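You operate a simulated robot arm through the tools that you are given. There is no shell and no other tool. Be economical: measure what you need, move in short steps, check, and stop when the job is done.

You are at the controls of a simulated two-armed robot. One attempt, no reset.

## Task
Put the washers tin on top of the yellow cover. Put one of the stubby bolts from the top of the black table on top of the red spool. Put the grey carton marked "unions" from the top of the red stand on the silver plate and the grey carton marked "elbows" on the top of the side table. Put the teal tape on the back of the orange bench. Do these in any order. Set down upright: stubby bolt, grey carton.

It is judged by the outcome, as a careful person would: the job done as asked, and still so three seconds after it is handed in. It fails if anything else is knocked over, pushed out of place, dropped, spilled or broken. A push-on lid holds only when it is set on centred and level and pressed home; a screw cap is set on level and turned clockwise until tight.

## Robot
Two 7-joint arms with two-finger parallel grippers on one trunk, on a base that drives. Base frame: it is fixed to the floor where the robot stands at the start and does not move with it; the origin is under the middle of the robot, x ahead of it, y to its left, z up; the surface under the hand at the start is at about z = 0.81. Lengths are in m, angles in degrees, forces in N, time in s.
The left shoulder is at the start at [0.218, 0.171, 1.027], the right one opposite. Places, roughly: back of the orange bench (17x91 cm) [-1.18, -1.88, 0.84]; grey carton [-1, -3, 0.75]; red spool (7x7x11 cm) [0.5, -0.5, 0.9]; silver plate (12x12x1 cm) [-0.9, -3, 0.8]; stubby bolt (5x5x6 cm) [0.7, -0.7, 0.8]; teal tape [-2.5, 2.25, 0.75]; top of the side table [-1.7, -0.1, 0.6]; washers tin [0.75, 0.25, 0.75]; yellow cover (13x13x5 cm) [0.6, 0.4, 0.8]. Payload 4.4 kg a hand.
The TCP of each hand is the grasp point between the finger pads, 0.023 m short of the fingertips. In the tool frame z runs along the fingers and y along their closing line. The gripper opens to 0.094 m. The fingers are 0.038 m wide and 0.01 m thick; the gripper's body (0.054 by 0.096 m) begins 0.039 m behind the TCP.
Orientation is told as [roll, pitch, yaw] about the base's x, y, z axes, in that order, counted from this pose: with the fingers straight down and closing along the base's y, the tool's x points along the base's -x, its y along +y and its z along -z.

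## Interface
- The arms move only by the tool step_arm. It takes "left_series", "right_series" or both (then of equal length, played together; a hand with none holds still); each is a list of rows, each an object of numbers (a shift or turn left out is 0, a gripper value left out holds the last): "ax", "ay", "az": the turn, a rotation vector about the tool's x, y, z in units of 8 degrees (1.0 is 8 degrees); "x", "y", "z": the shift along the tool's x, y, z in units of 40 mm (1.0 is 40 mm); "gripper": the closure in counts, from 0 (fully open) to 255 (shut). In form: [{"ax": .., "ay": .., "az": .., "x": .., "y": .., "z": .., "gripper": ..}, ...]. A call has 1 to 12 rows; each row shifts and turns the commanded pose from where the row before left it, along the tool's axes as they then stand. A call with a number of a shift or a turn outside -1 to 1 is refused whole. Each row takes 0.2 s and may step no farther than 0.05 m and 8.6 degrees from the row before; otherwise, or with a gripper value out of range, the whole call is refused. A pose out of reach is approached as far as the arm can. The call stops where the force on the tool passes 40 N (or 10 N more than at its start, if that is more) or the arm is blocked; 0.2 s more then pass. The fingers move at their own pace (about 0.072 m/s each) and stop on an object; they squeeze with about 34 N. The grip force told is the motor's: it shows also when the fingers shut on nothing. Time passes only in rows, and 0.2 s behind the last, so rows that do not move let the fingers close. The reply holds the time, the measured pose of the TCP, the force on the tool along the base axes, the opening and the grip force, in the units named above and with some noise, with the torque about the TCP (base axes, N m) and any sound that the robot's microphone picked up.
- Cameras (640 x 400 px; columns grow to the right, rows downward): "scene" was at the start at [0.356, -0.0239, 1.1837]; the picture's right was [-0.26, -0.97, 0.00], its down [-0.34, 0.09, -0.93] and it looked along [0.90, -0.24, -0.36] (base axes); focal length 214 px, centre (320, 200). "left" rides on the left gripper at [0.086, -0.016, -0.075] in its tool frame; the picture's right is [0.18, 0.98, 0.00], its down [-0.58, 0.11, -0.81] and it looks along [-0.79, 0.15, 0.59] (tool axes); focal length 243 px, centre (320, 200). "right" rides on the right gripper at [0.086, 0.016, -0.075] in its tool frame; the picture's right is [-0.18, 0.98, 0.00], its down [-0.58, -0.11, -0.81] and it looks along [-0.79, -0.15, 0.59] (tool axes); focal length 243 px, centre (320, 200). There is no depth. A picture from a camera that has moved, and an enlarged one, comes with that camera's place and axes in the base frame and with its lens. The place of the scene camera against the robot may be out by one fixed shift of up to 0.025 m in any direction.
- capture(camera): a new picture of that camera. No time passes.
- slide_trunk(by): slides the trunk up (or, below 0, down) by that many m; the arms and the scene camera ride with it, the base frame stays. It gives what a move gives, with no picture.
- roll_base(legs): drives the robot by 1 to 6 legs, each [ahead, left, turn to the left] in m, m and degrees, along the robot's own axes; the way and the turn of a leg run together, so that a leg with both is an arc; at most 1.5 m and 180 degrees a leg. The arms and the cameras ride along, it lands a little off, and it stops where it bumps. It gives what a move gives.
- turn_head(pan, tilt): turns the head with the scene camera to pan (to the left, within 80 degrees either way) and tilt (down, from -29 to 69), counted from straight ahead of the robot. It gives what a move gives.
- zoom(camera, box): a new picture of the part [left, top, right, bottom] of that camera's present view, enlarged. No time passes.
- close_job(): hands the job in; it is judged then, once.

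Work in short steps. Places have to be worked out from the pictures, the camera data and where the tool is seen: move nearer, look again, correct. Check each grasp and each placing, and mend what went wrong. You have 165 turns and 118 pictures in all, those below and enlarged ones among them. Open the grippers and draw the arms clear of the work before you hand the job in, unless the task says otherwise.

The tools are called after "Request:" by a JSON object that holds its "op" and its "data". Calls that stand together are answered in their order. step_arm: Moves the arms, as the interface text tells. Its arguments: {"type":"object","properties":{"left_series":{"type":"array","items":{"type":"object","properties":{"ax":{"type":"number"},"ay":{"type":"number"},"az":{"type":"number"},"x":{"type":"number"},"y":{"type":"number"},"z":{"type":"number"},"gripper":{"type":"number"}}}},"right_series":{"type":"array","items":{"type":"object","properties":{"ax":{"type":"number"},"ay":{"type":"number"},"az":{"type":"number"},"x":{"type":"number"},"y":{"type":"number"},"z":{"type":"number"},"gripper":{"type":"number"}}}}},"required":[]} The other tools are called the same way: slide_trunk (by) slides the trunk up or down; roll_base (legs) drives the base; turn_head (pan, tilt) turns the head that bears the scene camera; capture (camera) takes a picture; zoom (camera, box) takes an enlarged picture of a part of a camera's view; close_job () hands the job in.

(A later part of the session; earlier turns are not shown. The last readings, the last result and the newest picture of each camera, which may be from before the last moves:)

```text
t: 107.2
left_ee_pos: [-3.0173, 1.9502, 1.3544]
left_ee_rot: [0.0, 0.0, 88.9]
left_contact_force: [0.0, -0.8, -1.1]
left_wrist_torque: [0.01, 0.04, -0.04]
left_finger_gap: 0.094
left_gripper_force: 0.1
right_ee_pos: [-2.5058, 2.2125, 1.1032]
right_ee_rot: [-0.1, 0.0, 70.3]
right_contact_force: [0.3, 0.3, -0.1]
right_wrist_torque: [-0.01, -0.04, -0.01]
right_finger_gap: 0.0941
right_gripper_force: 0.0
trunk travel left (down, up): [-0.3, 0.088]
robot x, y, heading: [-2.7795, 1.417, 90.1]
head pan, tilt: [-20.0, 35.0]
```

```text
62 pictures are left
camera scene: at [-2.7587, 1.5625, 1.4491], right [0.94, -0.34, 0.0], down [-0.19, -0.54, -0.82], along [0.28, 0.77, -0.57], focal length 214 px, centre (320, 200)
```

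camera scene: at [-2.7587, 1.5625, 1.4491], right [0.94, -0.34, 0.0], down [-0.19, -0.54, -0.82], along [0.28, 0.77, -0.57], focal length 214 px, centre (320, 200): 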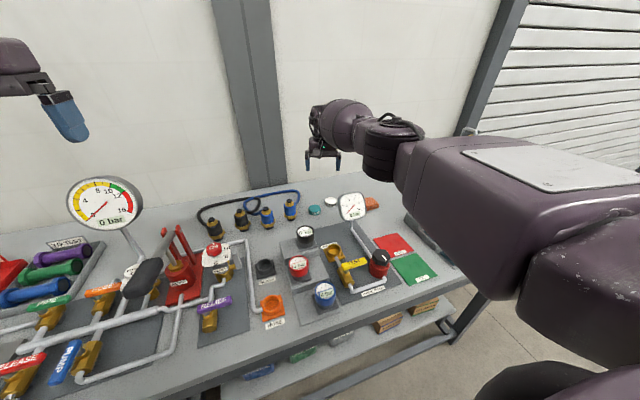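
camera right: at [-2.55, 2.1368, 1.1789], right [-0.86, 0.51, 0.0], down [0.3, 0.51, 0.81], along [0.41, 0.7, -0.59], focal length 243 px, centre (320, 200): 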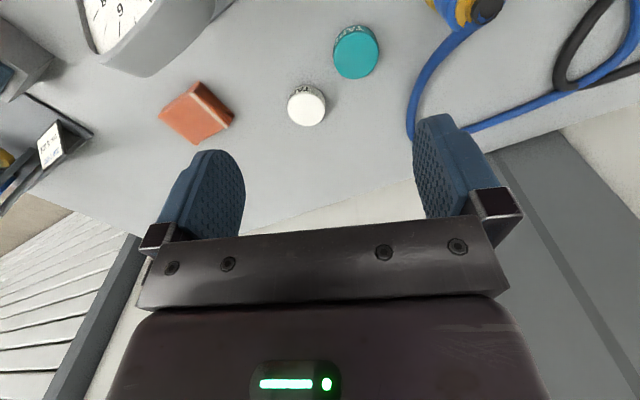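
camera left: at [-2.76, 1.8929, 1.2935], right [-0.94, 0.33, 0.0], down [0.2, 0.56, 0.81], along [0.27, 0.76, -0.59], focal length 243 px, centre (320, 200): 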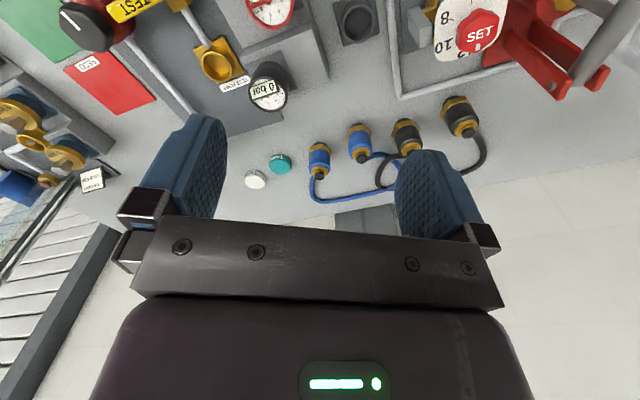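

Reach is limited because the trunk is high; lower it 0.12 m (everything below stays clear) and continue to the tape.

Request:
{"op": "slide_trunk", "data": {"by": -0.1}}

Request:
{"op": "step_arm", "data": {"right_series": [{"x": -0.5, "y": 0.3}, {"x": -0.5, "y": 0.3}, {"x": -0.4, "y": 0.25}, {}]}}

Request:
{"op": "capture", "data": {"camera": "right"}}

```text
t: 108.5
left_ee_pos: [-3.0163, 1.9491, 1.2589]
left_ee_rot: [0.0, -0.2, 89.0]
left_contact_force: [0.3, -0.2, 0.6]
left_wrist_torque: [0.03, -0.02, 0.02]
left_finger_gap: 0.0941
left_gripper_force: 0.0
right_ee_pos: [-2.5055, 2.2118, 1.006]
right_ee_rot: [0.2, -0.3, 70.3]
right_contact_force: [-0.1, -1.3, 1.0]
right_wrist_torque: [0.01, -0.04, -0.02]
right_finger_gap: 0.0939
right_gripper_force: 0.1
trunk travel left (down, up): [-0.2, 0.188]
robot x, y, heading: [-2.7781, 1.4144, 90.0]
head pan, tilt: [-20.0, 35.0]
```

```text
t: 109.5
left_ee_pos: [-3.0167, 1.9499, 1.2554]
left_ee_rot: [0.0, 0.0, 89.0]
left_contact_force: [0.4, -0.3, -0.1]
left_wrist_torque: [-0.01, 0.0, -0.02]
left_finger_gap: 0.094
left_gripper_force: 0.0
right_ee_pos: [-2.5187, 2.2659, 1.0041]
right_ee_rot: [0.0, 0.0, 70.3]
right_contact_force: [0.3, 0.4, 0.6]
right_wrist_torque: [0.0, -0.01, -0.03]
right_finger_gap: 0.094
right_gripper_force: 0.1
right hand out of reach, approached as far as the arm can: row 3
trunk travel left (down, up): [-0.2, 0.188]
robot x, y, heading: [-2.7803, 1.4166, 90.2]
head pan, tilt: [-20.0, 35.0]
```

```text
61 pictures are left
camera right: at [-2.5614, 2.1904, 1.0789], right [-0.86, 0.51, 0.0], down [0.3, 0.51, 0.81], along [0.41, 0.7, -0.59], focal length 243 px, centre (320, 200)
```

right: 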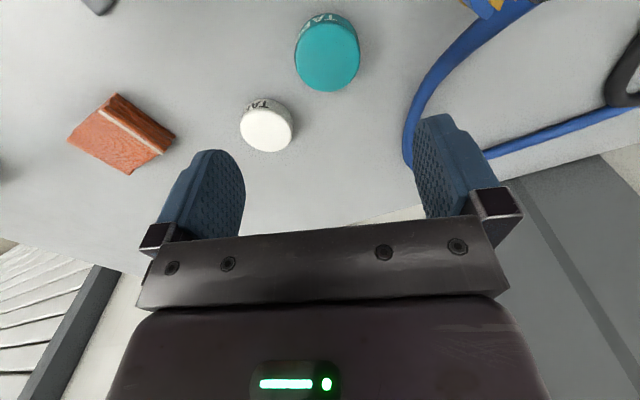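

Tape top centre (-2.5195, 2.275), top z ≈ 0.863. Centre over it and descend.

Request:
{"op": "step_arm", "data": {"right_series": [{"x": -0.21, "y": 0.1, "z": 0.6}, {"z": 0.8}, {"z": 0.8}, {"z": 0.8}, {"z": 0.3}, {}]}}

Request:
{"op": "capture", "data": {"camera": "right"}}

Request:
{"op": "zoom", "data": {"camera": "scene", "box": [240, 130, 440, 255]}}

```text
t: 110.9
left_ee_pos: [-3.0166, 1.9502, 1.2553]
left_ee_rot: [0.0, 0.0, 89.0]
left_contact_force: [-0.5, -0.7, -0.1]
left_wrist_torque: [0.05, 0.01, 0.01]
left_finger_gap: 0.094
left_gripper_force: 0.0
right_ee_pos: [-2.5232, 2.2477, 0.8748]
right_ee_rot: [0.0, -0.1, 70.2]
right_contact_force: [-0.1, 0.6, 0.2]
right_wrist_torque: [0.0, -0.02, 0.01]
right_finger_gap: 0.0942
right_gripper_force: 0.1
right hand out of reach, approached as far as the arm can: row 1, 4, 5
trunk travel left (down, up): [-0.2, 0.188]
robot x, y, heading: [-2.7827, 1.417, 89.9]
head pan, tilt: [-20.0, 35.0]
```

```text
60 pictures are left
camera right: at [-2.5673, 2.1718, 0.95], right [-0.86, 0.51, 0.0], down [0.3, 0.51, 0.81], along [0.41, 0.7, -0.59], focal length 243 px, centre (320, 200)
```

right: 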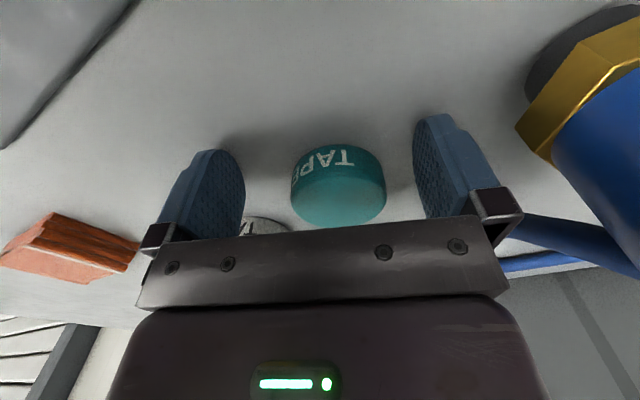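

```text
3.20 times, centred on (340, 192) of scene
camera zoom: at [-2.7585, 1.626, 1.3428], right [0.94, -0.34, 0.0], down [-0.19, -0.54, -0.82], along [0.28, 0.77, -0.57], focal length 686 px, centre (256, 224)
```

zoom: 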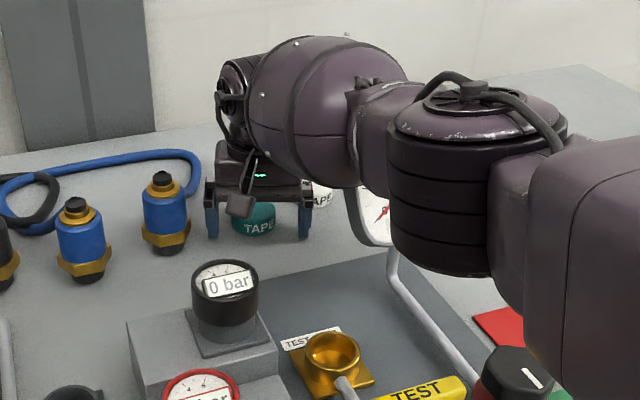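

Tape is between the fingers but ~28 mm ahead; arm reach is at its end. I roll the base 3 cm ahead (bench edge still ~0.4 m away) to slide the fingers around it.

Request:
{"op": "roll_base", "data": {"legs": [[0.03, 0, 0]]}}

Request:
{"op": "capture", "data": {"camera": "right"}}

```text
t: 111.8
left_ee_pos: [-3.0192, 1.9819, 1.2539]
left_ee_rot: [0.0, 0.1, 89.0]
left_contact_force: [0.4, 0.1, 0.1]
left_wrist_torque: [-0.03, 0.01, -0.01]
left_finger_gap: 0.094
left_gripper_force: 0.1
right_ee_pos: [-2.5237, 2.2784, 0.874]
right_ee_rot: [-0.2, 0.1, 70.2]
right_contact_force: [0.2, 1.5, 0.1]
right_wrist_torque: [0.0, -0.01, 0.01]
right_finger_gap: 0.0939
right_gripper_force: 0.0
trunk travel left (down, up): [-0.2, 0.188]
robot x, y, heading: [-2.7767, 1.4439, 90.2]
head pan, tilt: [-20.0, 35.0]
```

```text
58 pictures are left
camera right: at [-2.5684, 2.2028, 0.949], right [-0.86, 0.5, 0.0], down [0.3, 0.51, 0.81], along [0.41, 0.7, -0.59], focal length 243 px, centre (320, 200)
```

right: 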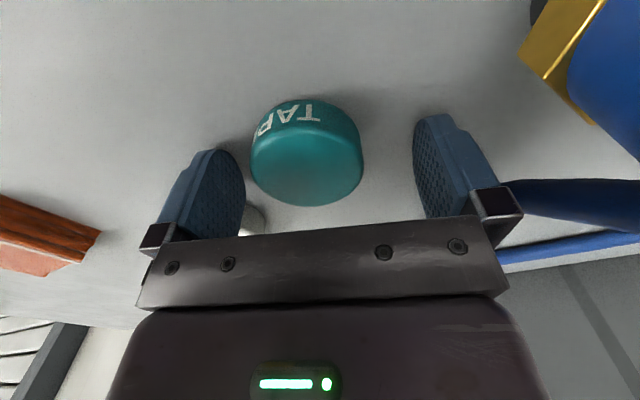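

Tape is well inside the fingers. Shift 5 mm, lower 6 mm, close.

Request:
{"op": "step_arm", "data": {"right_series": [{"y": -0.13}, {"z": 0.15}, {"gripper": 255}, {}, {}, {}, {}]}}

Request:
{"op": "capture", "data": {"camera": "right"}}

```text
t: 112.5
left_ee_pos: [-3.0176, 1.9804, 1.2571]
left_ee_rot: [0.0, 0.0, 88.9]
left_contact_force: [0.1, 0.0, 0.5]
left_wrist_torque: [-0.01, -0.02, 0.01]
left_finger_gap: 0.0939
left_gripper_force: 0.0
right_ee_pos: [-2.5187, 2.2779, 0.8732]
right_ee_rot: [-0.1, -0.4, 70.1]
right_contact_force: [2.1, 1.5, 10.0]
right_wrist_torque: [-0.24, -0.22, 0.04]
right_finger_gap: 0.0531
right_gripper_force: 9.3
trunk travel left (down, up): [-0.2, 0.188]
robot x, y, heading: [-2.7787, 1.4424, 90.1]
head pan, tilt: [-20.0, 35.0]
stopped in row 3 (right hand): the force on the tool passed its limit at 50 N (the readings are from after the stop); the commanded pose is now the measured one
```

```text
57 pictures are left
camera right: at [-2.5619, 2.201, 0.948], right [-0.86, 0.51, 0.0], down [0.3, 0.51, 0.81], along [0.41, 0.7, -0.59], focal length 243 px, centre (320, 200)
```

right: 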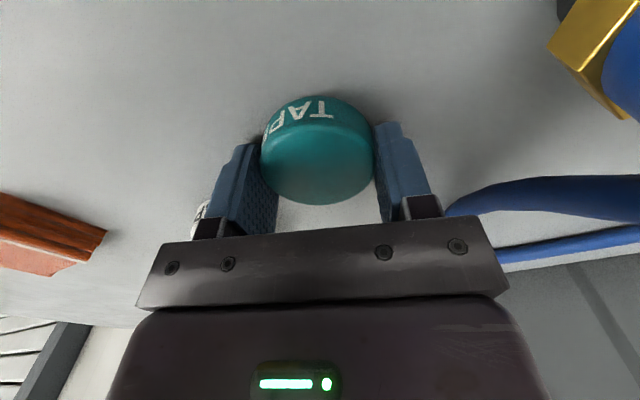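

The fingertips touched the bench (top ≈ 0.85). Raise 2 mm, finish the grip and lift gently.

Request:
{"op": "step_arm", "data": {"right_series": [{"z": -0.06}, {"gripper": 255}, {}, {}, {"z": -0.5}, {"z": -0.8}, {"z": -0.8}, {}]}}

Request:
{"op": "capture", "data": {"camera": "right"}}

```text
t: 114.3
left_ee_pos: [-3.0183, 1.9813, 1.2558]
left_ee_rot: [0.0, 0.1, 88.9]
left_contact_force: [-0.4, 0.0, -0.3]
left_wrist_torque: [0.0, -0.02, 0.0]
left_finger_gap: 0.0942
left_gripper_force: 0.1
right_ee_pos: [-2.5186, 2.2758, 0.9551]
right_ee_rot: [0.1, 0.0, 70.2]
right_contact_force: [-0.4, -0.3, -0.5]
right_wrist_torque: [-0.01, 0.02, 0.02]
right_finger_gap: 0.0517
right_gripper_force: 33.7
trunk travel left (down, up): [-0.2, 0.188]
robot x, y, heading: [-2.7815, 1.4436, 90.4]
head pan, tilt: [-20.0, 35.0]
```

```text
56 pictures are left
camera right: at [-2.5631, 2.2004, 1.0312], right [-0.86, 0.51, 0.0], down [0.3, 0.51, 0.81], along [0.41, 0.7, -0.59], focal length 243 px, centre (320, 200)
```

right: 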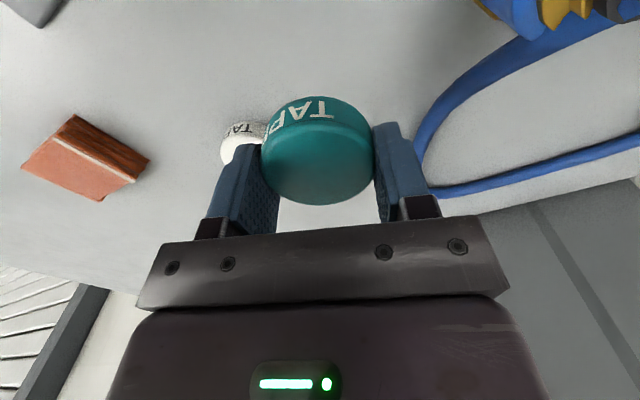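

Tape held. Raise well above the instruments, then retract.

Request:
{"op": "step_arm", "data": {"right_series": [{"z": -0.9}, {"z": -0.9}, {"z": -0.9}, {"z": -0.9}, {"z": -0.9}, {"z": -0.9}, {"z": -0.8}, {}]}}

Request:
{"op": "step_arm", "data": {"right_series": [{"x": 0.8, "y": -0.29}, {"x": 0.8, "y": -0.29}, {"x": 0.8, "y": -0.29}, {"x": 0.8, "y": -0.29}, {"x": 0.8, "y": -0.29}, {"x": 0.8, "y": -0.29}, {"x": 0.8, "y": -0.29}, {"x": 0.8, "y": -0.29}, {"az": -0.8}, {"az": -0.8}, {"az": -0.8}, {}]}}

Request:
{"op": "turn_head", "data": {"pan": 0, "tilt": 30}}

Request:
{"op": "capture", "data": {"camera": "scene"}}

```text
t: 116.1
left_ee_pos: [-3.0173, 1.9811, 1.255]
left_ee_rot: [-0.1, 0.1, 89.1]
left_contact_force: [0.5, -0.2, -0.9]
left_wrist_torque: [-0.03, -0.02, -0.02]
left_finger_gap: 0.0936
left_gripper_force: 0.1
right_ee_pos: [-2.5196, 2.2783, 1.204]
right_ee_rot: [0.0, 0.0, 70.2]
right_contact_force: [-0.3, 0.6, -1.1]
right_wrist_torque: [-0.01, 0.01, 0.0]
right_finger_gap: 0.0519
right_gripper_force: 34.4
trunk travel left (down, up): [-0.2, 0.188]
robot x, y, heading: [-2.7779, 1.4386, 90.4]
head pan, tilt: [-20.0, 35.0]
```

```text
t: 118.7
left_ee_pos: [-3.0177, 1.9799, 1.2563]
left_ee_rot: [0.0, -0.1, 89.0]
left_contact_force: [-0.9, -0.3, -0.1]
left_wrist_torque: [-0.01, -0.02, -0.02]
left_finger_gap: 0.0941
left_gripper_force: 0.1
right_ee_pos: [-2.5178, 2.0043, 1.2048]
right_ee_rot: [0.0, -0.1, 89.5]
right_contact_force: [0.8, 0.1, -0.4]
right_wrist_torque: [-0.02, 0.02, 0.01]
right_finger_gap: 0.052
right_gripper_force: 33.8
trunk travel left (down, up): [-0.2, 0.188]
robot x, y, heading: [-2.7781, 1.4448, 90.0]
head pan, tilt: [-20.0, 35.0]
```

```text
t: 119.5
left_ee_pos: [-3.018, 1.9816, 1.2553]
left_ee_rot: [0.0, 0.0, 89.0]
left_contact_force: [-0.7, 0.4, -0.1]
left_wrist_torque: [0.0, 0.0, -0.04]
left_finger_gap: 0.094
left_gripper_force: 0.0
right_ee_pos: [-2.5184, 2.004, 1.204]
right_ee_rot: [-0.1, -0.2, 89.4]
right_contact_force: [-0.5, -0.4, 0.6]
right_wrist_torque: [-0.04, 0.0, -0.03]
right_finger_gap: 0.052
right_gripper_force: 33.3
trunk travel left (down, up): [-0.2, 0.188]
robot x, y, heading: [-2.7799, 1.4421, 90.2]
head pan, tilt: [0.0, 30.0]
```

```text
55 pictures are left
camera scene: at [-2.7891, 1.6638, 1.3505], right [1.0, 0.0, 0.0], down [0.0, -0.5, -0.87], along [0.0, 0.87, -0.5], focal length 214 px, centre (320, 200)
```

scene: 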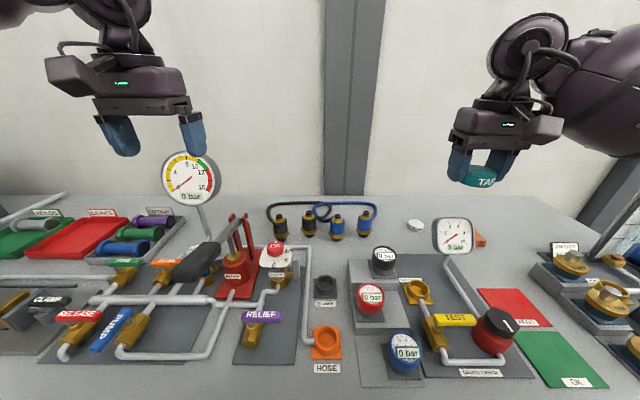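

Back away from the bench, turn around to face the other way (−y) and survey.

Request:
{"op": "roll_base", "data": {"legs": [[-0.45, 0, 0], [0, 0, 180]]}}

Request:
{"op": "turn_head", "data": {"pan": 30, "tilt": 18}}

Request:
{"op": "capture", "data": {"camera": "scene"}}

Request:
{"op": "turn_head", "data": {"pan": -30, "tilt": 18}}

Request:
{"op": "capture", "data": {"camera": "scene"}}

```text
t: 129.5
left_ee_pos: [-2.5284, 0.477, 1.2551]
left_ee_rot: [0.1, 0.1, -89.9]
left_contact_force: [0.0, 0.5, -0.9]
left_wrist_torque: [-0.01, -0.04, 0.04]
left_finger_gap: 0.0942
left_gripper_force: 0.1
right_ee_pos: [-3.0278, 0.4441, 1.2048]
right_ee_rot: [-0.1, -0.1, -89.4]
right_contact_force: [-0.8, -0.7, -1.1]
right_wrist_torque: [-0.02, -0.02, -0.01]
right_finger_gap: 0.0518
right_gripper_force: 34.4
trunk travel left (down, up): [-0.2, 0.188]
robot x, y, heading: [-2.7765, 1.0075, -88.7]
head pan, tilt: [0.0, 30.0]
```

```text
t: 130.5
left_ee_pos: [-2.5283, 0.4766, 1.2561]
left_ee_rot: [0.0, 0.0, -89.9]
left_contact_force: [-0.1, -1.0, -0.6]
left_wrist_torque: [0.02, 0.03, 0.0]
left_finger_gap: 0.0939
left_gripper_force: 0.0
right_ee_pos: [-3.0265, 0.4439, 1.204]
right_ee_rot: [-0.1, -0.1, -89.5]
right_contact_force: [-0.2, -0.2, -0.1]
right_wrist_torque: [0.01, 0.03, 0.02]
right_finger_gap: 0.052
right_gripper_force: 34.1
trunk travel left (down, up): [-0.2, 0.188]
robot x, y, heading: [-2.7764, 1.0094, -88.5]
head pan, tilt: [30.0, 18.0]
```

```text
54 pictures are left
camera scene: at [-2.7329, 0.8007, 1.3698], right [-0.85, -0.52, 0.0], down [-0.16, 0.26, -0.95], along [0.49, -0.81, -0.31], focal length 214 px, centre (320, 200)
```

scene: 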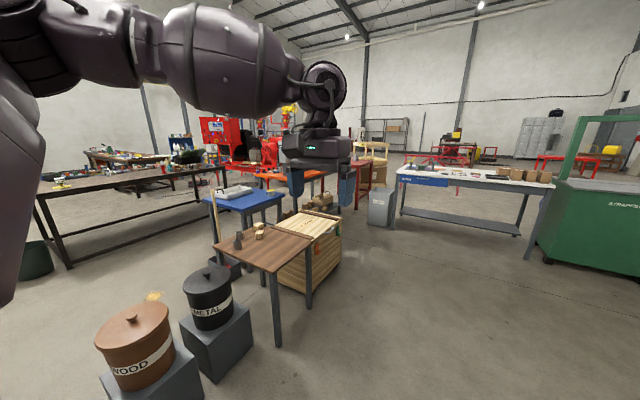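

```text
t: 131.8
left_ee_pos: [-2.5278, 0.4758, 1.2555]
left_ee_rot: [0.1, -0.1, -89.9]
left_contact_force: [-0.3, -0.1, -0.2]
left_wrist_torque: [-0.02, 0.01, 0.0]
left_finger_gap: 0.094
left_gripper_force: 0.1
right_ee_pos: [-3.0269, 0.4444, 1.2053]
right_ee_rot: [0.0, -0.1, -89.5]
right_contact_force: [0.4, 0.2, 0.2]
right_wrist_torque: [0.01, 0.02, 0.01]
right_finger_gap: 0.052
right_gripper_force: 34.1
trunk travel left (down, up): [-0.2, 0.188]
robot x, y, heading: [-2.7784, 1.0098, -88.6]
head pan, tilt: [-30.0, 18.0]
```

```text
53 pictures are left
camera scene: at [-2.8261, 0.7985, 1.3699], right [-0.88, 0.48, 0.0], down [0.15, 0.27, -0.95], along [-0.46, -0.83, -0.31], focal length 214 px, centre (320, 200)
```

scene: 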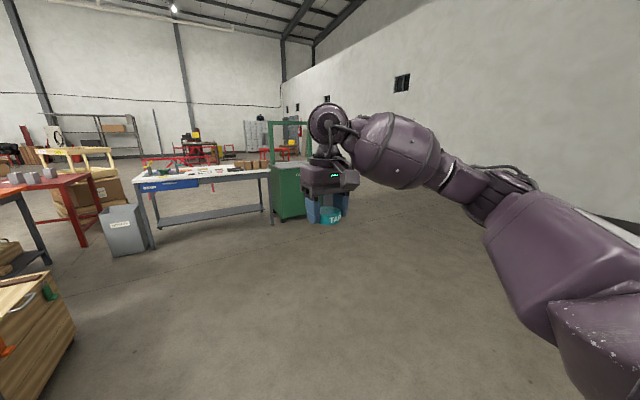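

Zoom in to identify the orange bench and red stand.

Request:
{"op": "turn_head", "data": {"pan": 18, "tilt": 14}}

Request:
{"op": "zoom", "data": {"camera": "scene", "box": [90, 110, 410, 310]}}

```text
t: 132.9
left_ee_pos: [-2.5276, 0.4763, 1.2545]
left_ee_rot: [0.1, 0.1, -90.0]
left_contact_force: [0.2, -0.2, 0.5]
left_wrist_torque: [0.0, 0.03, 0.01]
left_finger_gap: 0.094
left_gripper_force: 0.0
right_ee_pos: [-3.027, 0.4448, 1.204]
right_ee_rot: [-0.1, -0.1, -89.4]
right_contact_force: [-0.3, 0.8, -0.1]
right_wrist_torque: [0.03, -0.01, 0.01]
right_finger_gap: 0.0521
right_gripper_force: 34.0
trunk travel left (down, up): [-0.2, 0.188]
robot x, y, heading: [-2.7753, 1.0104, -88.8]
head pan, tilt: [18.0, 14.0]
```

```text
2.00 times, centred on (250, 210) of scene
camera zoom: at [-2.7506, 0.7923, 1.3764], right [-0.94, -0.33, 0.0], down [-0.08, 0.23, -0.97], along [0.32, -0.92, -0.24], focal length 429 px, centre (460, 180)
```

zoom: 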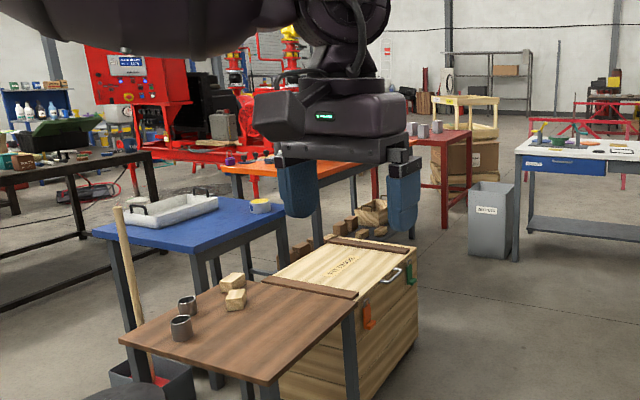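

Red stand with cartons and the orange bench identified. I drive down the free aisle at x≈-2.75 and turn to face +x near the bench.

Request:
{"op": "roll_base", "data": {"legs": [[1.3, 0, 0], [1.15, 0, 0], [0, 0, 88.5]]}}

Request:
{"op": "turn_head", "data": {"pan": -10, "tilt": 18}}

Request:
{"op": "capture", "data": {"camera": "scene"}}

```text
t: 148.9
left_ee_pos: [-2.1984, -1.2343, 1.2564]
left_ee_rot: [0.0, 0.0, -0.5]
left_contact_force: [-0.1, 0.7, 0.8]
left_wrist_torque: [-0.01, 0.0, 0.0]
left_finger_gap: 0.094
left_gripper_force: 0.1
right_ee_pos: [-2.1698, -1.7328, 1.2047]
right_ee_rot: [0.0, -0.1, -0.1]
right_contact_force: [-0.4, 0.6, -0.7]
right_wrist_torque: [-0.01, -0.01, -0.03]
right_finger_gap: 0.0516
right_gripper_force: 33.9
trunk travel left (down, up): [-0.2, 0.188]
robot x, y, heading: [-2.7296, -1.4722, 0.8]
head pan, tilt: [18.0, 14.0]
```

```text
t: 149.9
left_ee_pos: [-2.1984, -1.2331, 1.2558]
left_ee_rot: [0.0, 0.0, -0.5]
left_contact_force: [0.3, 0.8, -0.2]
left_wrist_torque: [0.01, 0.0, -0.03]
left_finger_gap: 0.0941
left_gripper_force: 0.0
right_ee_pos: [-2.1695, -1.7322, 1.2053]
right_ee_rot: [-0.2, 0.0, 0.0]
right_contact_force: [-0.5, -0.4, 0.0]
right_wrist_torque: [-0.03, 0.0, 0.03]
right_finger_gap: 0.0518
right_gripper_force: 34.1
trunk travel left (down, up): [-0.2, 0.188]
robot x, y, heading: [-2.7334, -1.476, 0.7]
head pan, tilt: [-10.0, 18.0]
```

```text
51 pictures are left
camera scene: at [-2.519, -1.4891, 1.3699], right [-0.16, -0.99, 0.0], down [-0.3, 0.05, -0.95], along [0.94, -0.15, -0.31], focal length 214 px, centre (320, 200)
```

scene: 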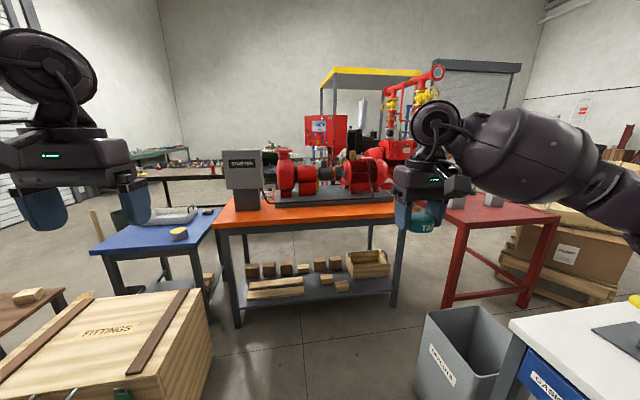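

Let me zoom on the orange bench to find its back strip.

Request:
{"op": "zoom", "data": {"camera": "scene", "box": [200, 130, 440, 280]}}

```text
2.67 times, centred on (320, 205) of scene
camera zoom: at [-2.519, -1.4891, 1.3699], right [-0.16, -0.99, 0.0], down [-0.3, 0.05, -0.95], along [0.94, -0.15, -0.31], focal length 572 px, centre (320, 187)
```

zoom: 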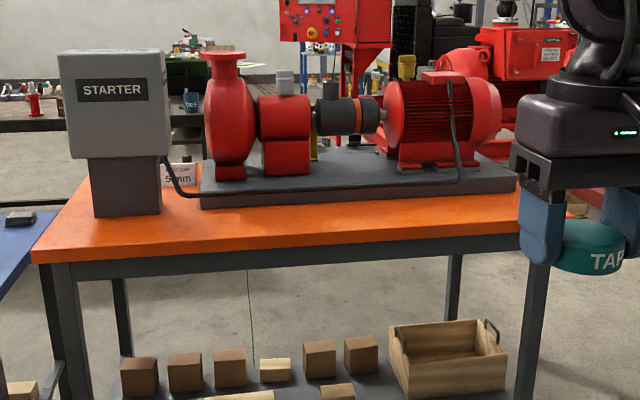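

The free strip nearest us, in front of the pump skid beside the starter (≈ x −1.2, y −1.88), matches the stated place. Raise the left hand above the starter box's height and approach.

Request:
{"op": "step_arm", "data": {"left_series": [{"z": -0.9}, {"z": -0.9}, {"z": -0.9}, {"x": 0.5}, {"x": 0.5}, {}]}}

Request:
{"op": "roll_base", "data": {"legs": [[0, -0.14, -0.7], [0.72, 0, 0]]}}

Request:
{"op": "turn_head", "data": {"pan": -15, "tilt": 35}}

Request:
{"op": "capture", "data": {"camera": "scene"}}

Request:
{"op": "capture", "data": {"camera": "right"}}

```text
t: 151.3
left_ee_pos: [-2.235, -1.2333, 1.3617]
left_ee_rot: [-0.1, 0.1, -0.5]
left_contact_force: [0.1, 0.1, 0.3]
left_wrist_torque: [0.02, 0.02, -0.02]
left_finger_gap: 0.0938
left_gripper_force: 0.0
right_ee_pos: [-2.1698, -1.7335, 1.2042]
right_ee_rot: [0.1, -0.1, -0.1]
right_contact_force: [0.5, -0.2, -0.3]
right_wrist_torque: [0.03, -0.03, -0.01]
right_finger_gap: 0.0516
right_gripper_force: 34.0
trunk travel left (down, up): [-0.2, 0.188]
robot x, y, heading: [-2.7294, -1.4765, 0.5]
head pan, tilt: [-10.0, 18.0]
```

```text
t: 156.7
left_ee_pos: [-1.5104, -1.3805, 1.3611]
left_ee_rot: [0.0, 0.1, -1.5]
left_contact_force: [-0.6, 0.4, -0.2]
left_wrist_torque: [-0.01, 0.02, 0.02]
left_finger_gap: 0.094
left_gripper_force: 0.1
right_ee_pos: [-1.4524, -1.8816, 1.2048]
right_ee_rot: [-0.2, -0.1, -1.1]
right_contact_force: [0.5, -0.5, -0.5]
right_wrist_torque: [0.0, -0.01, -0.01]
right_finger_gap: 0.0519
right_gripper_force: 33.9
trunk travel left (down, up): [-0.2, 0.188]
robot x, y, heading: [-2.0149, -1.6101, 0.0]
head pan, tilt: [-10.0, 18.0]
```

```text
t: 157.5
left_ee_pos: [-1.5097, -1.3812, 1.3616]
left_ee_rot: [0.0, 0.0, -1.5]
left_contact_force: [0.1, -0.4, -0.3]
left_wrist_torque: [0.01, -0.04, 0.02]
left_finger_gap: 0.0939
left_gripper_force: 0.1
right_ee_pos: [-1.4537, -1.882, 1.2048]
right_ee_rot: [-0.1, -0.1, -1.1]
right_contact_force: [0.9, -0.2, -0.7]
right_wrist_torque: [0.0, 0.02, -0.03]
right_finger_gap: 0.0516
right_gripper_force: 34.2
trunk travel left (down, up): [-0.2, 0.188]
robot x, y, heading: [-2.0134, -1.6166, -0.2]
head pan, tilt: [-15.0, 35.0]
```

```text
49 pictures are left
camera scene: at [-1.8057, -1.6386, 1.3429], right [-0.26, -0.96, 0.0], down [-0.55, 0.15, -0.82], along [0.79, -0.22, -0.57], focal length 214 px, centre (320, 200)
```

scene: 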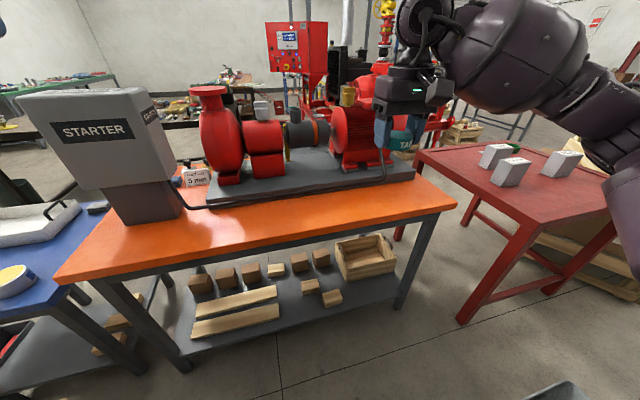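

```text
48 pictures are left
camera right: at [-1.5398, -1.8642, 1.2797], right [0.2, 0.98, 0.0], down [0.58, -0.12, 0.81], along [0.79, -0.16, -0.59], focal length 243 px, centre (320, 200)
```

right: 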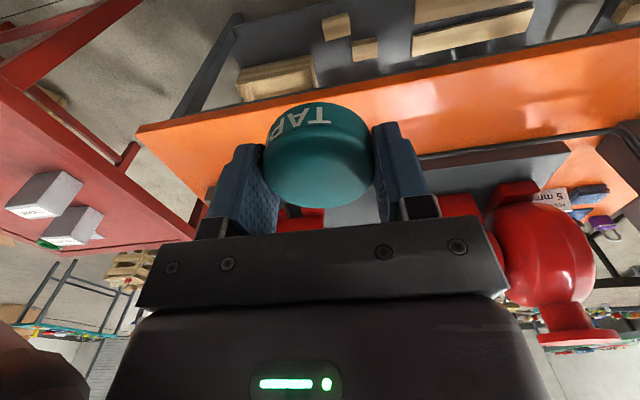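

Geometry now matches: bench edge x≈-1.27, skid front x≈-1.07, so target (-1.175, -1.885). Roll 0.12 m ahead, then lower the tape.

Request:
{"op": "roll_base", "data": {"legs": [[0.12, 0, 0]]}}

Request:
{"op": "step_arm", "data": {"right_series": [{"x": -0.75, "z": 0.4}, {"x": -0.75, "z": 0.4}, {"x": -0.75, "z": 0.4}, {"x": -0.75, "z": 0.4}, {"x": -0.75, "z": 0.4}, {"z": 0.8}, {"z": 0.8}, {"z": 0.8}, {"z": 0.8}, {}]}}

Request:
{"op": "capture", "data": {"camera": "right"}}

Request:
{"op": "zoom", "data": {"camera": "scene", "box": [280, 60, 480, 185]}}

```text
t: 158.7
left_ee_pos: [-1.396, -1.3799, 1.3613]
left_ee_rot: [0.0, -0.1, -1.5]
left_contact_force: [-0.6, 0.1, -0.2]
left_wrist_torque: [-0.01, 0.0, 0.02]
left_finger_gap: 0.0939
left_gripper_force: 0.0
right_ee_pos: [-1.3375, -1.8818, 1.2051]
right_ee_rot: [-0.1, -0.3, -1.0]
right_contact_force: [0.5, 1.2, 0.2]
right_wrist_torque: [0.02, -0.02, -0.03]
right_finger_gap: 0.0519
right_gripper_force: 34.2
trunk travel left (down, up): [-0.2, 0.188]
robot x, y, heading: [-1.8942, -1.614, -0.2]
head pan, tilt: [-15.0, 35.0]
```

```text
t: 160.9
left_ee_pos: [-1.3952, -1.3802, 1.3635]
left_ee_rot: [0.1, 0.0, -1.5]
left_contact_force: [-0.1, -0.1, -0.9]
left_wrist_torque: [0.02, -0.02, 0.03]
left_finger_gap: 0.0941
left_gripper_force: 0.1
right_ee_pos: [-1.1876, -1.8872, 0.9949]
right_ee_rot: [-0.1, -0.1, -1.0]
right_contact_force: [0.0, -0.1, -0.2]
right_wrist_torque: [0.01, -0.02, -0.02]
right_finger_gap: 0.0519
right_gripper_force: 34.3
trunk travel left (down, up): [-0.2, 0.188]
robot x, y, heading: [-1.8979, -1.6172, -0.2]
head pan, tilt: [-15.0, 35.0]
```

```text
47 pictures are left
camera right: at [-1.2743, -1.8692, 1.0711], right [0.2, 0.98, 0.0], down [0.58, -0.12, 0.81], along [0.79, -0.16, -0.59], focal length 243 px, centre (320, 200)
```

right: 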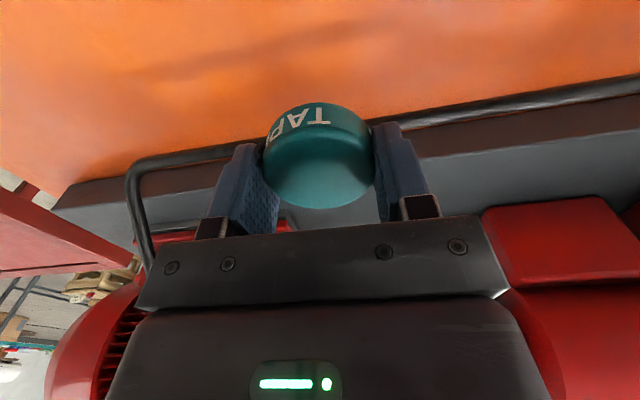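

```text
3.20 times, centred on (380, 122) of scene
camera zoom: at [-1.691, -1.6386, 1.3429], right [-0.26, -0.97, 0.0], down [-0.55, 0.15, -0.82], along [0.79, -0.21, -0.57], focal length 686 px, centre (128, 448)
```

zoom: 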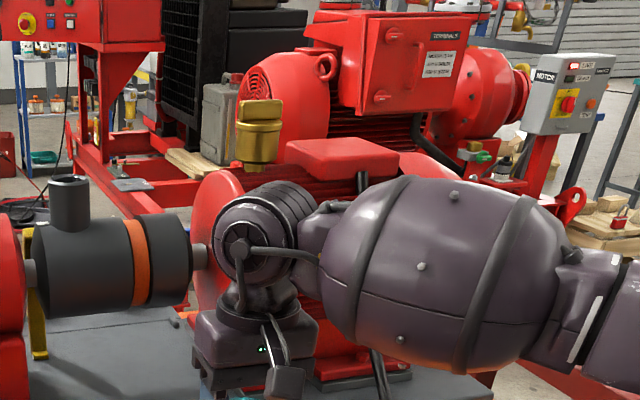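

Position is good (edge −1.27, cable −1.10, tape centre ≈ −1.19). Lower to just above the surface, then touch.

Request:
{"op": "step_arm", "data": {"right_series": [{"z": 0.8}, {"z": 0.8}, {"z": 0.8}, {"z": 0.4}, {"z": 0.1}, {"z": 0.1}, {}]}}

Request:
{"op": "capture", "data": {"camera": "right"}}

```text
t: 162.5
left_ee_pos: [-1.3964, -1.3795, 1.3617]
left_ee_rot: [0.0, 0.0, -1.5]
left_contact_force: [-0.2, 0.7, 0.8]
left_wrist_torque: [-0.03, 0.0, 0.0]
left_finger_gap: 0.0942
left_gripper_force: 0.1
right_ee_pos: [-1.1868, -1.8855, 0.8758]
right_ee_rot: [-0.1, -0.1, -1.0]
right_contact_force: [0.2, 0.5, -0.5]
right_wrist_torque: [0.01, -0.02, 0.01]
right_finger_gap: 0.0519
right_gripper_force: 34.0
trunk travel left (down, up): [-0.2, 0.188]
robot x, y, heading: [-1.8992, -1.6154, -0.5]
head pan, tilt: [-15.0, 35.0]
```

```text
45 pictures are left
camera right: at [-1.2735, -1.8684, 0.9519], right [0.2, 0.98, 0.0], down [0.58, -0.12, 0.81], along [0.79, -0.16, -0.59], focal length 243 px, centre (320, 200)
```

right: 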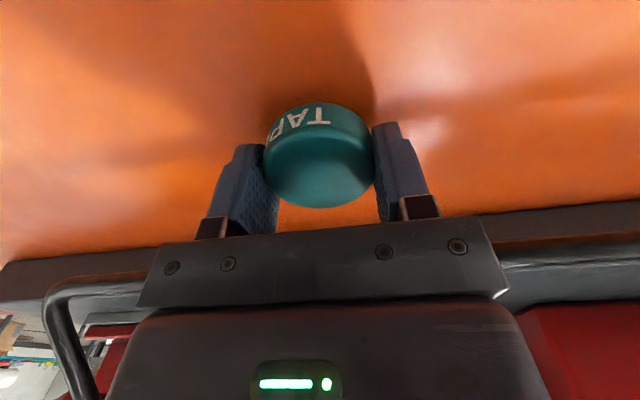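

Not touching yet; step down in 2 mm increments.

Request:
{"op": "step_arm", "data": {"right_series": [{"z": 0.06}, {}]}}

Request:
{"op": "step_arm", "data": {"right_series": [{"z": 0.06}, {}]}}

Request:
{"op": "step_arm", "data": {"right_series": [{"z": 0.06}, {}]}}

Request:
{"op": "step_arm", "data": {"right_series": [{"z": 0.06}, {}]}}

```text
t: 163.1
left_ee_pos: [-1.3947, -1.3801, 1.3624]
left_ee_rot: [0.0, 0.0, -1.4]
left_contact_force: [-0.2, -0.2, 0.3]
left_wrist_torque: [-0.03, 0.01, 0.01]
left_finger_gap: 0.0939
left_gripper_force: 0.2
right_ee_pos: [-1.1878, -1.885, 0.8744]
right_ee_rot: [0.0, -0.1, -1.1]
right_contact_force: [0.7, 0.3, -0.8]
right_wrist_torque: [0.02, -0.02, -0.01]
right_finger_gap: 0.0514
right_gripper_force: 33.5
trunk travel left (down, up): [-0.2, 0.188]
robot x, y, heading: [-1.8966, -1.6136, -0.5]
head pan, tilt: [-15.0, 35.0]
```

```text
t: 163.7
left_ee_pos: [-1.396, -1.3806, 1.3617]
left_ee_rot: [0.0, 0.0, -1.3]
left_contact_force: [0.6, 0.0, 0.7]
left_wrist_torque: [0.02, 0.0, -0.01]
left_finger_gap: 0.0939
left_gripper_force: 0.0
right_ee_pos: [-1.1878, -1.885, 0.871]
right_ee_rot: [0.1, -0.2, -1.0]
right_contact_force: [0.6, 0.3, -0.6]
right_wrist_torque: [-0.02, -0.02, 0.04]
right_finger_gap: 0.0519
right_gripper_force: 33.5
trunk travel left (down, up): [-0.2, 0.188]
robot x, y, heading: [-1.8992, -1.6171, -0.1]
head pan, tilt: [-15.0, 35.0]
```

```text
t: 164.3
left_ee_pos: [-1.3946, -1.3805, 1.3617]
left_ee_rot: [0.0, 0.1, -1.4]
left_contact_force: [-0.9, 0.9, 0.0]
left_wrist_torque: [0.0, 0.0, 0.0]
left_finger_gap: 0.094
left_gripper_force: 0.0
right_ee_pos: [-1.1882, -1.8836, 0.8691]
right_ee_rot: [0.0, 0.0, -1.0]
right_contact_force: [-0.3, 0.3, -0.4]
right_wrist_torque: [0.02, -0.04, -0.04]
right_finger_gap: 0.052
right_gripper_force: 33.6
trunk travel left (down, up): [-0.2, 0.188]
robot x, y, heading: [-1.8957, -1.6146, -0.4]
head pan, tilt: [-15.0, 35.0]
```

```text
t: 164.9
left_ee_pos: [-1.3958, -1.3805, 1.3629]
left_ee_rot: [0.0, 0.0, -1.4]
left_contact_force: [-0.1, 0.5, -0.1]
left_wrist_torque: [0.04, -0.02, -0.01]
left_finger_gap: 0.0941
left_gripper_force: 0.1
right_ee_pos: [-1.1885, -1.8842, 0.8684]
right_ee_rot: [-0.1, -0.1, -1.1]
right_contact_force: [0.1, 0.6, -1.2]
right_wrist_torque: [-0.01, 0.0, 0.01]
right_finger_gap: 0.0519
right_gripper_force: 33.7
trunk travel left (down, up): [-0.2, 0.188]
robot x, y, heading: [-1.8954, -1.6147, -0.1]
head pan, tilt: [-15.0, 35.0]
```

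Request:
{"op": "step_arm", "data": {"right_series": [{"z": 0.06}, {}, {"z": 0.04}, {}]}}

Request:
{"op": "step_arm", "data": {"right_series": [{"z": 0.05}, {}]}}

Request:
{"op": "step_arm", "data": {"right_series": [{"z": 0.05}, {}]}}

```text
t: 165.9
left_ee_pos: [-1.3956, -1.3798, 1.3619]
left_ee_rot: [0.0, 0.0, -1.5]
left_contact_force: [0.0, -0.5, -0.8]
left_wrist_torque: [-0.02, -0.03, 0.03]
left_finger_gap: 0.094
left_gripper_force: 0.0
right_ee_pos: [-1.1869, -1.8857, 0.8633]
right_ee_rot: [-0.1, -0.1, -1.0]
right_contact_force: [-0.7, 0.0, 0.3]
right_wrist_torque: [0.02, -0.03, 0.0]
right_finger_gap: 0.0518
right_gripper_force: 33.8
trunk travel left (down, up): [-0.2, 0.188]
robot x, y, heading: [-1.8953, -1.6188, -0.2]
head pan, tilt: [-15.0, 35.0]
```

```text
t: 166.5
left_ee_pos: [-1.3974, -1.3796, 1.3633]
left_ee_rot: [-0.1, -0.1, -1.5]
left_contact_force: [0.0, -0.3, 0.2]
left_wrist_torque: [0.02, 0.03, 0.02]
left_finger_gap: 0.0944
left_gripper_force: 0.1
right_ee_pos: [-1.1866, -1.8842, 0.8627]
right_ee_rot: [0.0, -0.3, -1.0]
right_contact_force: [-1.3, 0.3, 10.7]
right_wrist_torque: [0.01, 0.03, 0.03]
right_finger_gap: 0.0519
right_gripper_force: 33.9
trunk travel left (down, up): [-0.2, 0.188]
robot x, y, heading: [-1.8966, -1.6129, -0.4]
head pan, tilt: [-15.0, 35.0]
```

```text
t: 167.1
left_ee_pos: [-1.3979, -1.3797, 1.3635]
left_ee_rot: [-0.1, -0.3, -1.5]
left_contact_force: [-0.3, -0.3, -0.3]
left_wrist_torque: [0.01, -0.02, 0.02]
left_finger_gap: 0.0943
left_gripper_force: 0.1
right_ee_pos: [-1.1879, -1.8837, 0.8629]
right_ee_rot: [0.0, -0.5, -0.9]
right_contact_force: [1.8, -1.9, 26.1]
right_wrist_torque: [0.14, 0.23, -0.01]
right_finger_gap: 0.052
right_gripper_force: 33.6
trunk travel left (down, up): [-0.2, 0.188]
robot x, y, heading: [-1.8964, -1.6142, -0.1]
head pan, tilt: [-15.0, 35.0]
```

Contact at TCP 0.863. Ease off, release, and rise, then check.

Request:
{"op": "step_arm", "data": {"right_series": [{"z": -0.06}, {"gripper": 0}, {}, {}, {"z": -0.4}, {"z": -0.8}, {"z": -0.9}, {"z": -0.9}, {"z": -0.9}, {"z": -0.9}, {"z": -0.9}, {}]}}

Request:
{"op": "capture", "data": {"camera": "right"}}

```text
t: 169.7
left_ee_pos: [-1.3951, -1.3809, 1.3616]
left_ee_rot: [0.1, -0.1, -1.5]
left_contact_force: [-1.0, -0.7, 0.4]
left_wrist_torque: [-0.04, 0.03, -0.02]
left_finger_gap: 0.094
left_gripper_force: 0.1
right_ee_pos: [-1.1893, -1.8837, 1.0874]
right_ee_rot: [-0.1, -0.1, -0.9]
right_contact_force: [-0.1, 0.9, 0.1]
right_wrist_torque: [0.03, -0.02, -0.03]
right_finger_gap: 0.0943
right_gripper_force: 0.0
trunk travel left (down, up): [-0.2, 0.188]
robot x, y, heading: [-1.8948, -1.614, -0.4]
head pan, tilt: [-15.0, 35.0]
```

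```text
44 pictures are left
camera right: at [-1.2755, -1.8655, 1.163], right [0.2, 0.98, 0.0], down [0.58, -0.12, 0.81], along [0.79, -0.16, -0.59], focal length 243 px, centre (320, 200)
```

right: 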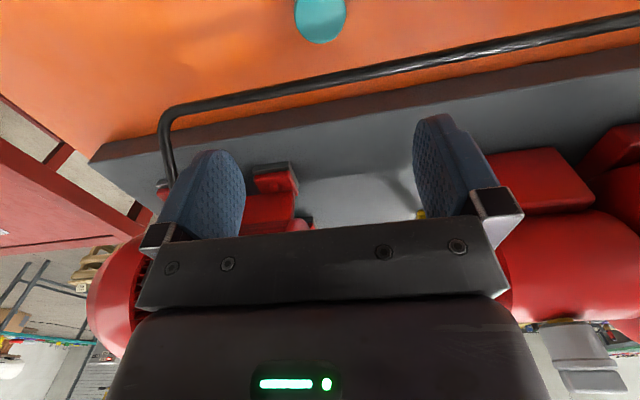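

Tape is placed. Retract the right hand and look towards the red stand.

Request:
{"op": "step_arm", "data": {"right_series": [{"z": -0.8}, {"z": -0.8}, {"z": -0.8}, {"x": 0.8}, {"x": 0.8}, {"x": 0.8}, {"x": 0.8}, {"x": 0.8}, {"x": 0.6}, {}]}}

Request:
{"op": "turn_head", "data": {"pan": -52, "tilt": 28}}

Request:
{"op": "capture", "data": {"camera": "scene"}}

```text
t: 171.9
left_ee_pos: [-1.3952, -1.3786, 1.3609]
left_ee_rot: [-0.1, 0.0, -1.4]
left_contact_force: [-0.8, 0.4, -0.2]
left_wrist_torque: [0.03, 0.01, 0.01]
left_finger_gap: 0.0939
left_gripper_force: 0.0
right_ee_pos: [-1.371, -1.8781, 1.188]
right_ee_rot: [-0.1, -0.1, -1.0]
right_contact_force: [1.0, 0.0, -1.1]
right_wrist_torque: [-0.02, 0.0, 0.03]
right_finger_gap: 0.0941
right_gripper_force: 0.1
trunk travel left (down, up): [-0.2, 0.188]
robot x, y, heading: [-1.8962, -1.6149, -0.2]
head pan, tilt: [-15.0, 35.0]
```

```text
t: 172.9
left_ee_pos: [-1.3948, -1.3804, 1.361]
left_ee_rot: [0.0, 0.0, -1.3]
left_contact_force: [0.1, 1.5, -0.5]
left_wrist_torque: [-0.01, -0.01, -0.02]
left_finger_gap: 0.094
left_gripper_force: 0.0
right_ee_pos: [-1.37, -1.8784, 1.1875]
right_ee_rot: [-0.2, 0.0, -0.9]
right_contact_force: [-0.5, -0.3, -0.5]
right_wrist_torque: [0.03, 0.03, 0.03]
right_finger_gap: 0.094
right_gripper_force: 0.0
trunk travel left (down, up): [-0.2, 0.188]
robot x, y, heading: [-1.8978, -1.6167, -0.5]
head pan, tilt: [-52.0, 28.0]
```

```text
43 pictures are left
camera scene: at [-1.7196, -1.6876, 1.3537], right [-0.79, -0.61, 0.0], down [-0.29, 0.37, -0.88], along [0.54, -0.7, -0.47], focal length 214 px, centre (320, 200)
```

scene: 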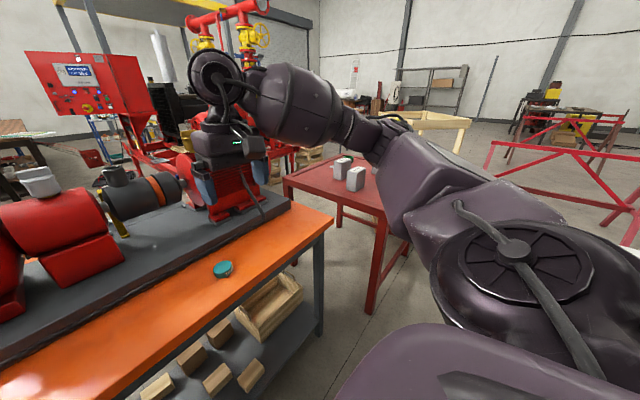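

I need the floor layout near the stand: look further right and down.

Request:
{"op": "turn_head", "data": {"pan": -80, "tilt": 40}}

Request:
{"op": "capture", "data": {"camera": "scene"}}

```text
t: 173.8
left_ee_pos: [-1.3954, -1.3809, 1.361]
left_ee_rot: [0.0, 0.1, -1.4]
left_contact_force: [-0.5, -0.2, -0.4]
left_wrist_torque: [-0.01, -0.05, -0.03]
left_finger_gap: 0.0939
left_gripper_force: 0.1
right_ee_pos: [-1.3721, -1.8782, 1.1879]
right_ee_rot: [0.0, -0.1, -1.0]
right_contact_force: [0.2, 0.4, -0.1]
right_wrist_torque: [-0.01, 0.03, -0.03]
right_finger_gap: 0.0941
right_gripper_force: 0.0
trunk travel left (down, up): [-0.2, 0.188]
robot x, y, heading: [-1.8949, -1.6183, -0.2]
head pan, tilt: [-80.0, 40.0]
```

```text
42 pictures are left
camera scene: at [-1.761, -1.6994, 1.3352], right [-0.99, -0.17, 0.0], down [-0.11, 0.63, -0.77], along [0.13, -0.76, -0.64], focal length 214 px, centre (320, 200)
```

scene: 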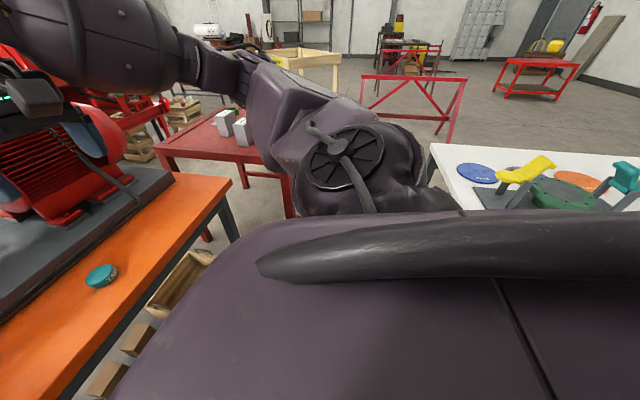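

West access is blocked by the bench and bin, but the stand's east side looks open. I go back around north: back out, up the aisle, across at y≈1.1, and down towards x≈-0.3.

Request:
{"op": "roll_base", "data": {"legs": [[-0.8, 0, 0], [0, 0, 90], [1.4, 0, 0], [1.35, 0, 0], [0, -1.2, 0], [0, -1.15, 0]]}}

Request:
{"op": "roll_base", "data": {"legs": [[0, 0, 180], [0.8, 0, 0]]}}

Request:
{"op": "turn_head", "data": {"pan": 0, "tilt": 20}}

Request:
{"op": "capture", "data": {"camera": "scene"}}

```text
t: 215.0
left_ee_pos: [-0.6375, 1.5944, 1.361]
left_ee_rot: [0.0, 0.0, 89.4]
left_contact_force: [-0.2, 0.0, 0.0]
left_wrist_torque: [0.02, -0.02, 0.0]
left_finger_gap: 0.0939
left_gripper_force: 0.1
right_ee_pos: [-0.1391, 1.6256, 1.1866]
right_ee_rot: [0.0, -0.2, 89.8]
right_contact_force: [0.3, -0.4, -0.4]
right_wrist_torque: [0.0, 0.01, -0.03]
right_finger_gap: 0.0938
right_gripper_force: 0.1
trunk travel left (down, up): [-0.2, 0.188]
robot x, y, heading: [-0.3935, 1.095, 90.7]
head pan, tilt: [-80.0, 40.0]
```

```text
t: 226.7
left_ee_pos: [-0.1402, -0.2115, 1.3613]
left_ee_rot: [0.0, 0.0, -89.9]
left_contact_force: [-0.4, -0.2, 0.5]
left_wrist_torque: [0.0, -0.01, -0.01]
left_finger_gap: 0.0938
left_gripper_force: 0.0
right_ee_pos: [-0.6364, -0.2488, 1.1876]
right_ee_rot: [0.0, 0.0, -89.6]
right_contact_force: [0.6, 0.7, 0.5]
right_wrist_torque: [-0.03, 0.01, 0.0]
right_finger_gap: 0.0938
right_gripper_force: 0.0
trunk travel left (down, up): [-0.2, 0.188]
robot x, y, heading: [-0.3888, 0.2831, -88.8]
head pan, tilt: [-80.0, 40.0]
```

```text
t: 228.2
left_ee_pos: [-0.1387, -0.2111, 1.3617]
left_ee_rot: [0.0, 0.0, -89.9]
left_contact_force: [0.1, 0.4, -0.9]
left_wrist_torque: [-0.01, -0.02, -0.02]
left_finger_gap: 0.0941
left_gripper_force: 0.1
right_ee_pos: [-0.6375, -0.2482, 1.1878]
right_ee_rot: [-0.1, -0.1, -89.6]
right_contact_force: [-0.7, 0.4, 0.2]
right_wrist_torque: [-0.01, -0.01, -0.01]
right_finger_gap: 0.0942
right_gripper_force: 0.1
trunk travel left (down, up): [-0.2, 0.188]
robot x, y, heading: [-0.3898, 0.28, -88.9]
head pan, tilt: [0.0, 20.0]
```

```text
41 pictures are left
camera scene: at [-0.3909, 0.0616, 1.3666], right [-1.0, -0.02, 0.0], down [-0.01, 0.34, -0.94], along [0.02, -0.94, -0.34], focal length 214 px, centre (320, 200)
```

scene: 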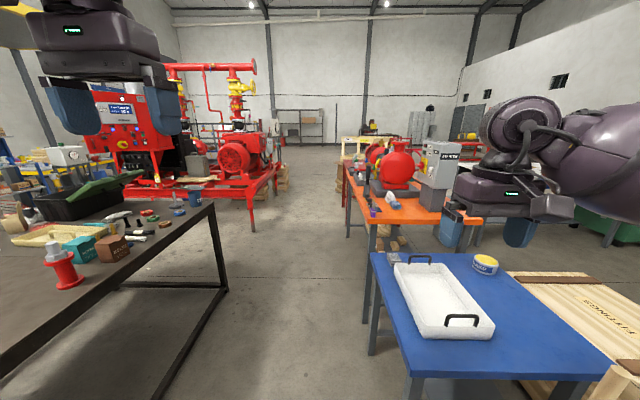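

The corridor between the black table and the orange bench is clear (~1 m). Drive down it to beside the stand and turn to face west.

Request:
{"op": "roll_base", "data": {"legs": [[0, 0.3, -1.1], [1.5, 0, 0], [1.5, 0, 0], [0, 0, -90]]}}

Request:
{"op": "turn_head", "data": {"pan": 12, "tilt": 35}}

Request:
{"op": "capture", "data": {"camera": "scene"}}

```text
t: 249.5
left_ee_pos: [-0.4913, -2.9807, 1.3618]
left_ee_rot: [0.0, 0.0, -179.9]
left_contact_force: [-0.6, -1.1, -0.7]
left_wrist_torque: [0.01, 0.0, 0.0]
left_finger_gap: 0.0939
left_gripper_force: 0.1
right_ee_pos: [-0.5293, -2.4831, 1.1871]
right_ee_rot: [0.0, -0.2, -179.5]
right_contact_force: [-0.2, -0.4, 0.0]
right_wrist_torque: [-0.01, 0.0, -0.02]
right_finger_gap: 0.0939
right_gripper_force: 0.1
trunk travel left (down, up): [-0.2, 0.188]
robot x, y, heading: [0.0036, -2.7342, -178.7]
head pan, tilt: [0.0, 20.0]
```

```text
t: 250.2
left_ee_pos: [-0.4917, -2.9811, 1.3621]
left_ee_rot: [0.0, 0.0, -180.0]
left_contact_force: [-0.4, 0.2, 0.3]
left_wrist_torque: [-0.01, -0.01, -0.02]
left_finger_gap: 0.094
left_gripper_force: 0.0
right_ee_pos: [-0.5287, -2.4829, 1.1865]
right_ee_rot: [-0.1, -0.1, -179.5]
right_contact_force: [0.3, 0.5, -0.5]
right_wrist_torque: [0.02, -0.02, -0.02]
right_finger_gap: 0.0939
right_gripper_force: 0.0
trunk travel left (down, up): [-0.2, 0.188]
robot x, y, heading: [0.0029, -2.7326, -178.6]
head pan, tilt: [12.0, 35.0]
```

```text
40 pictures are left
camera scene: at [-0.2201, -2.7548, 1.3428], right [-0.23, 0.97, 0.0], down [0.56, 0.13, -0.82], along [-0.8, -0.19, -0.57], focal length 214 px, centre (320, 200)
```

scene: 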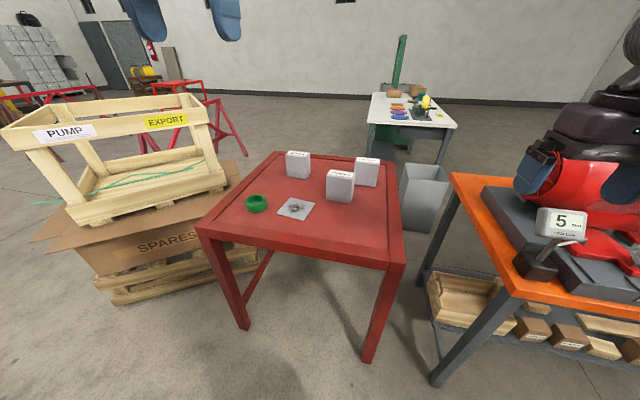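

Stand, plate and three cartons are in view. Zoom to read labels.

Request:
{"op": "zoom", "data": {"camera": "scene", "box": [240, 140, 400, 240]}}

```text
4.00 times, centred on (320, 190) of scene
camera zoom: at [-0.2201, -2.7548, 1.3428], right [-0.23, 0.97, 0.0], down [0.56, 0.13, -0.82], along [-0.8, -0.19, -0.57], focal length 858 px, centre (320, 240)
```

zoom: 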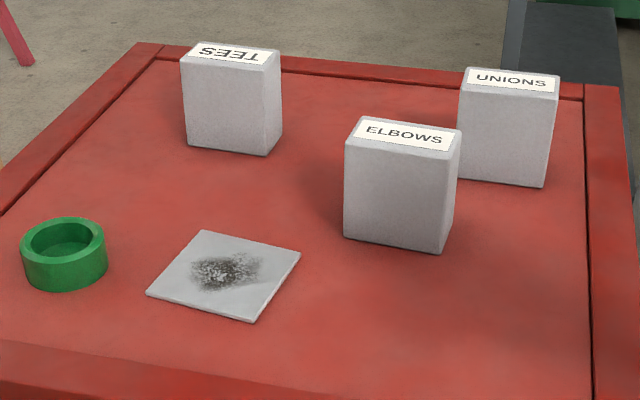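

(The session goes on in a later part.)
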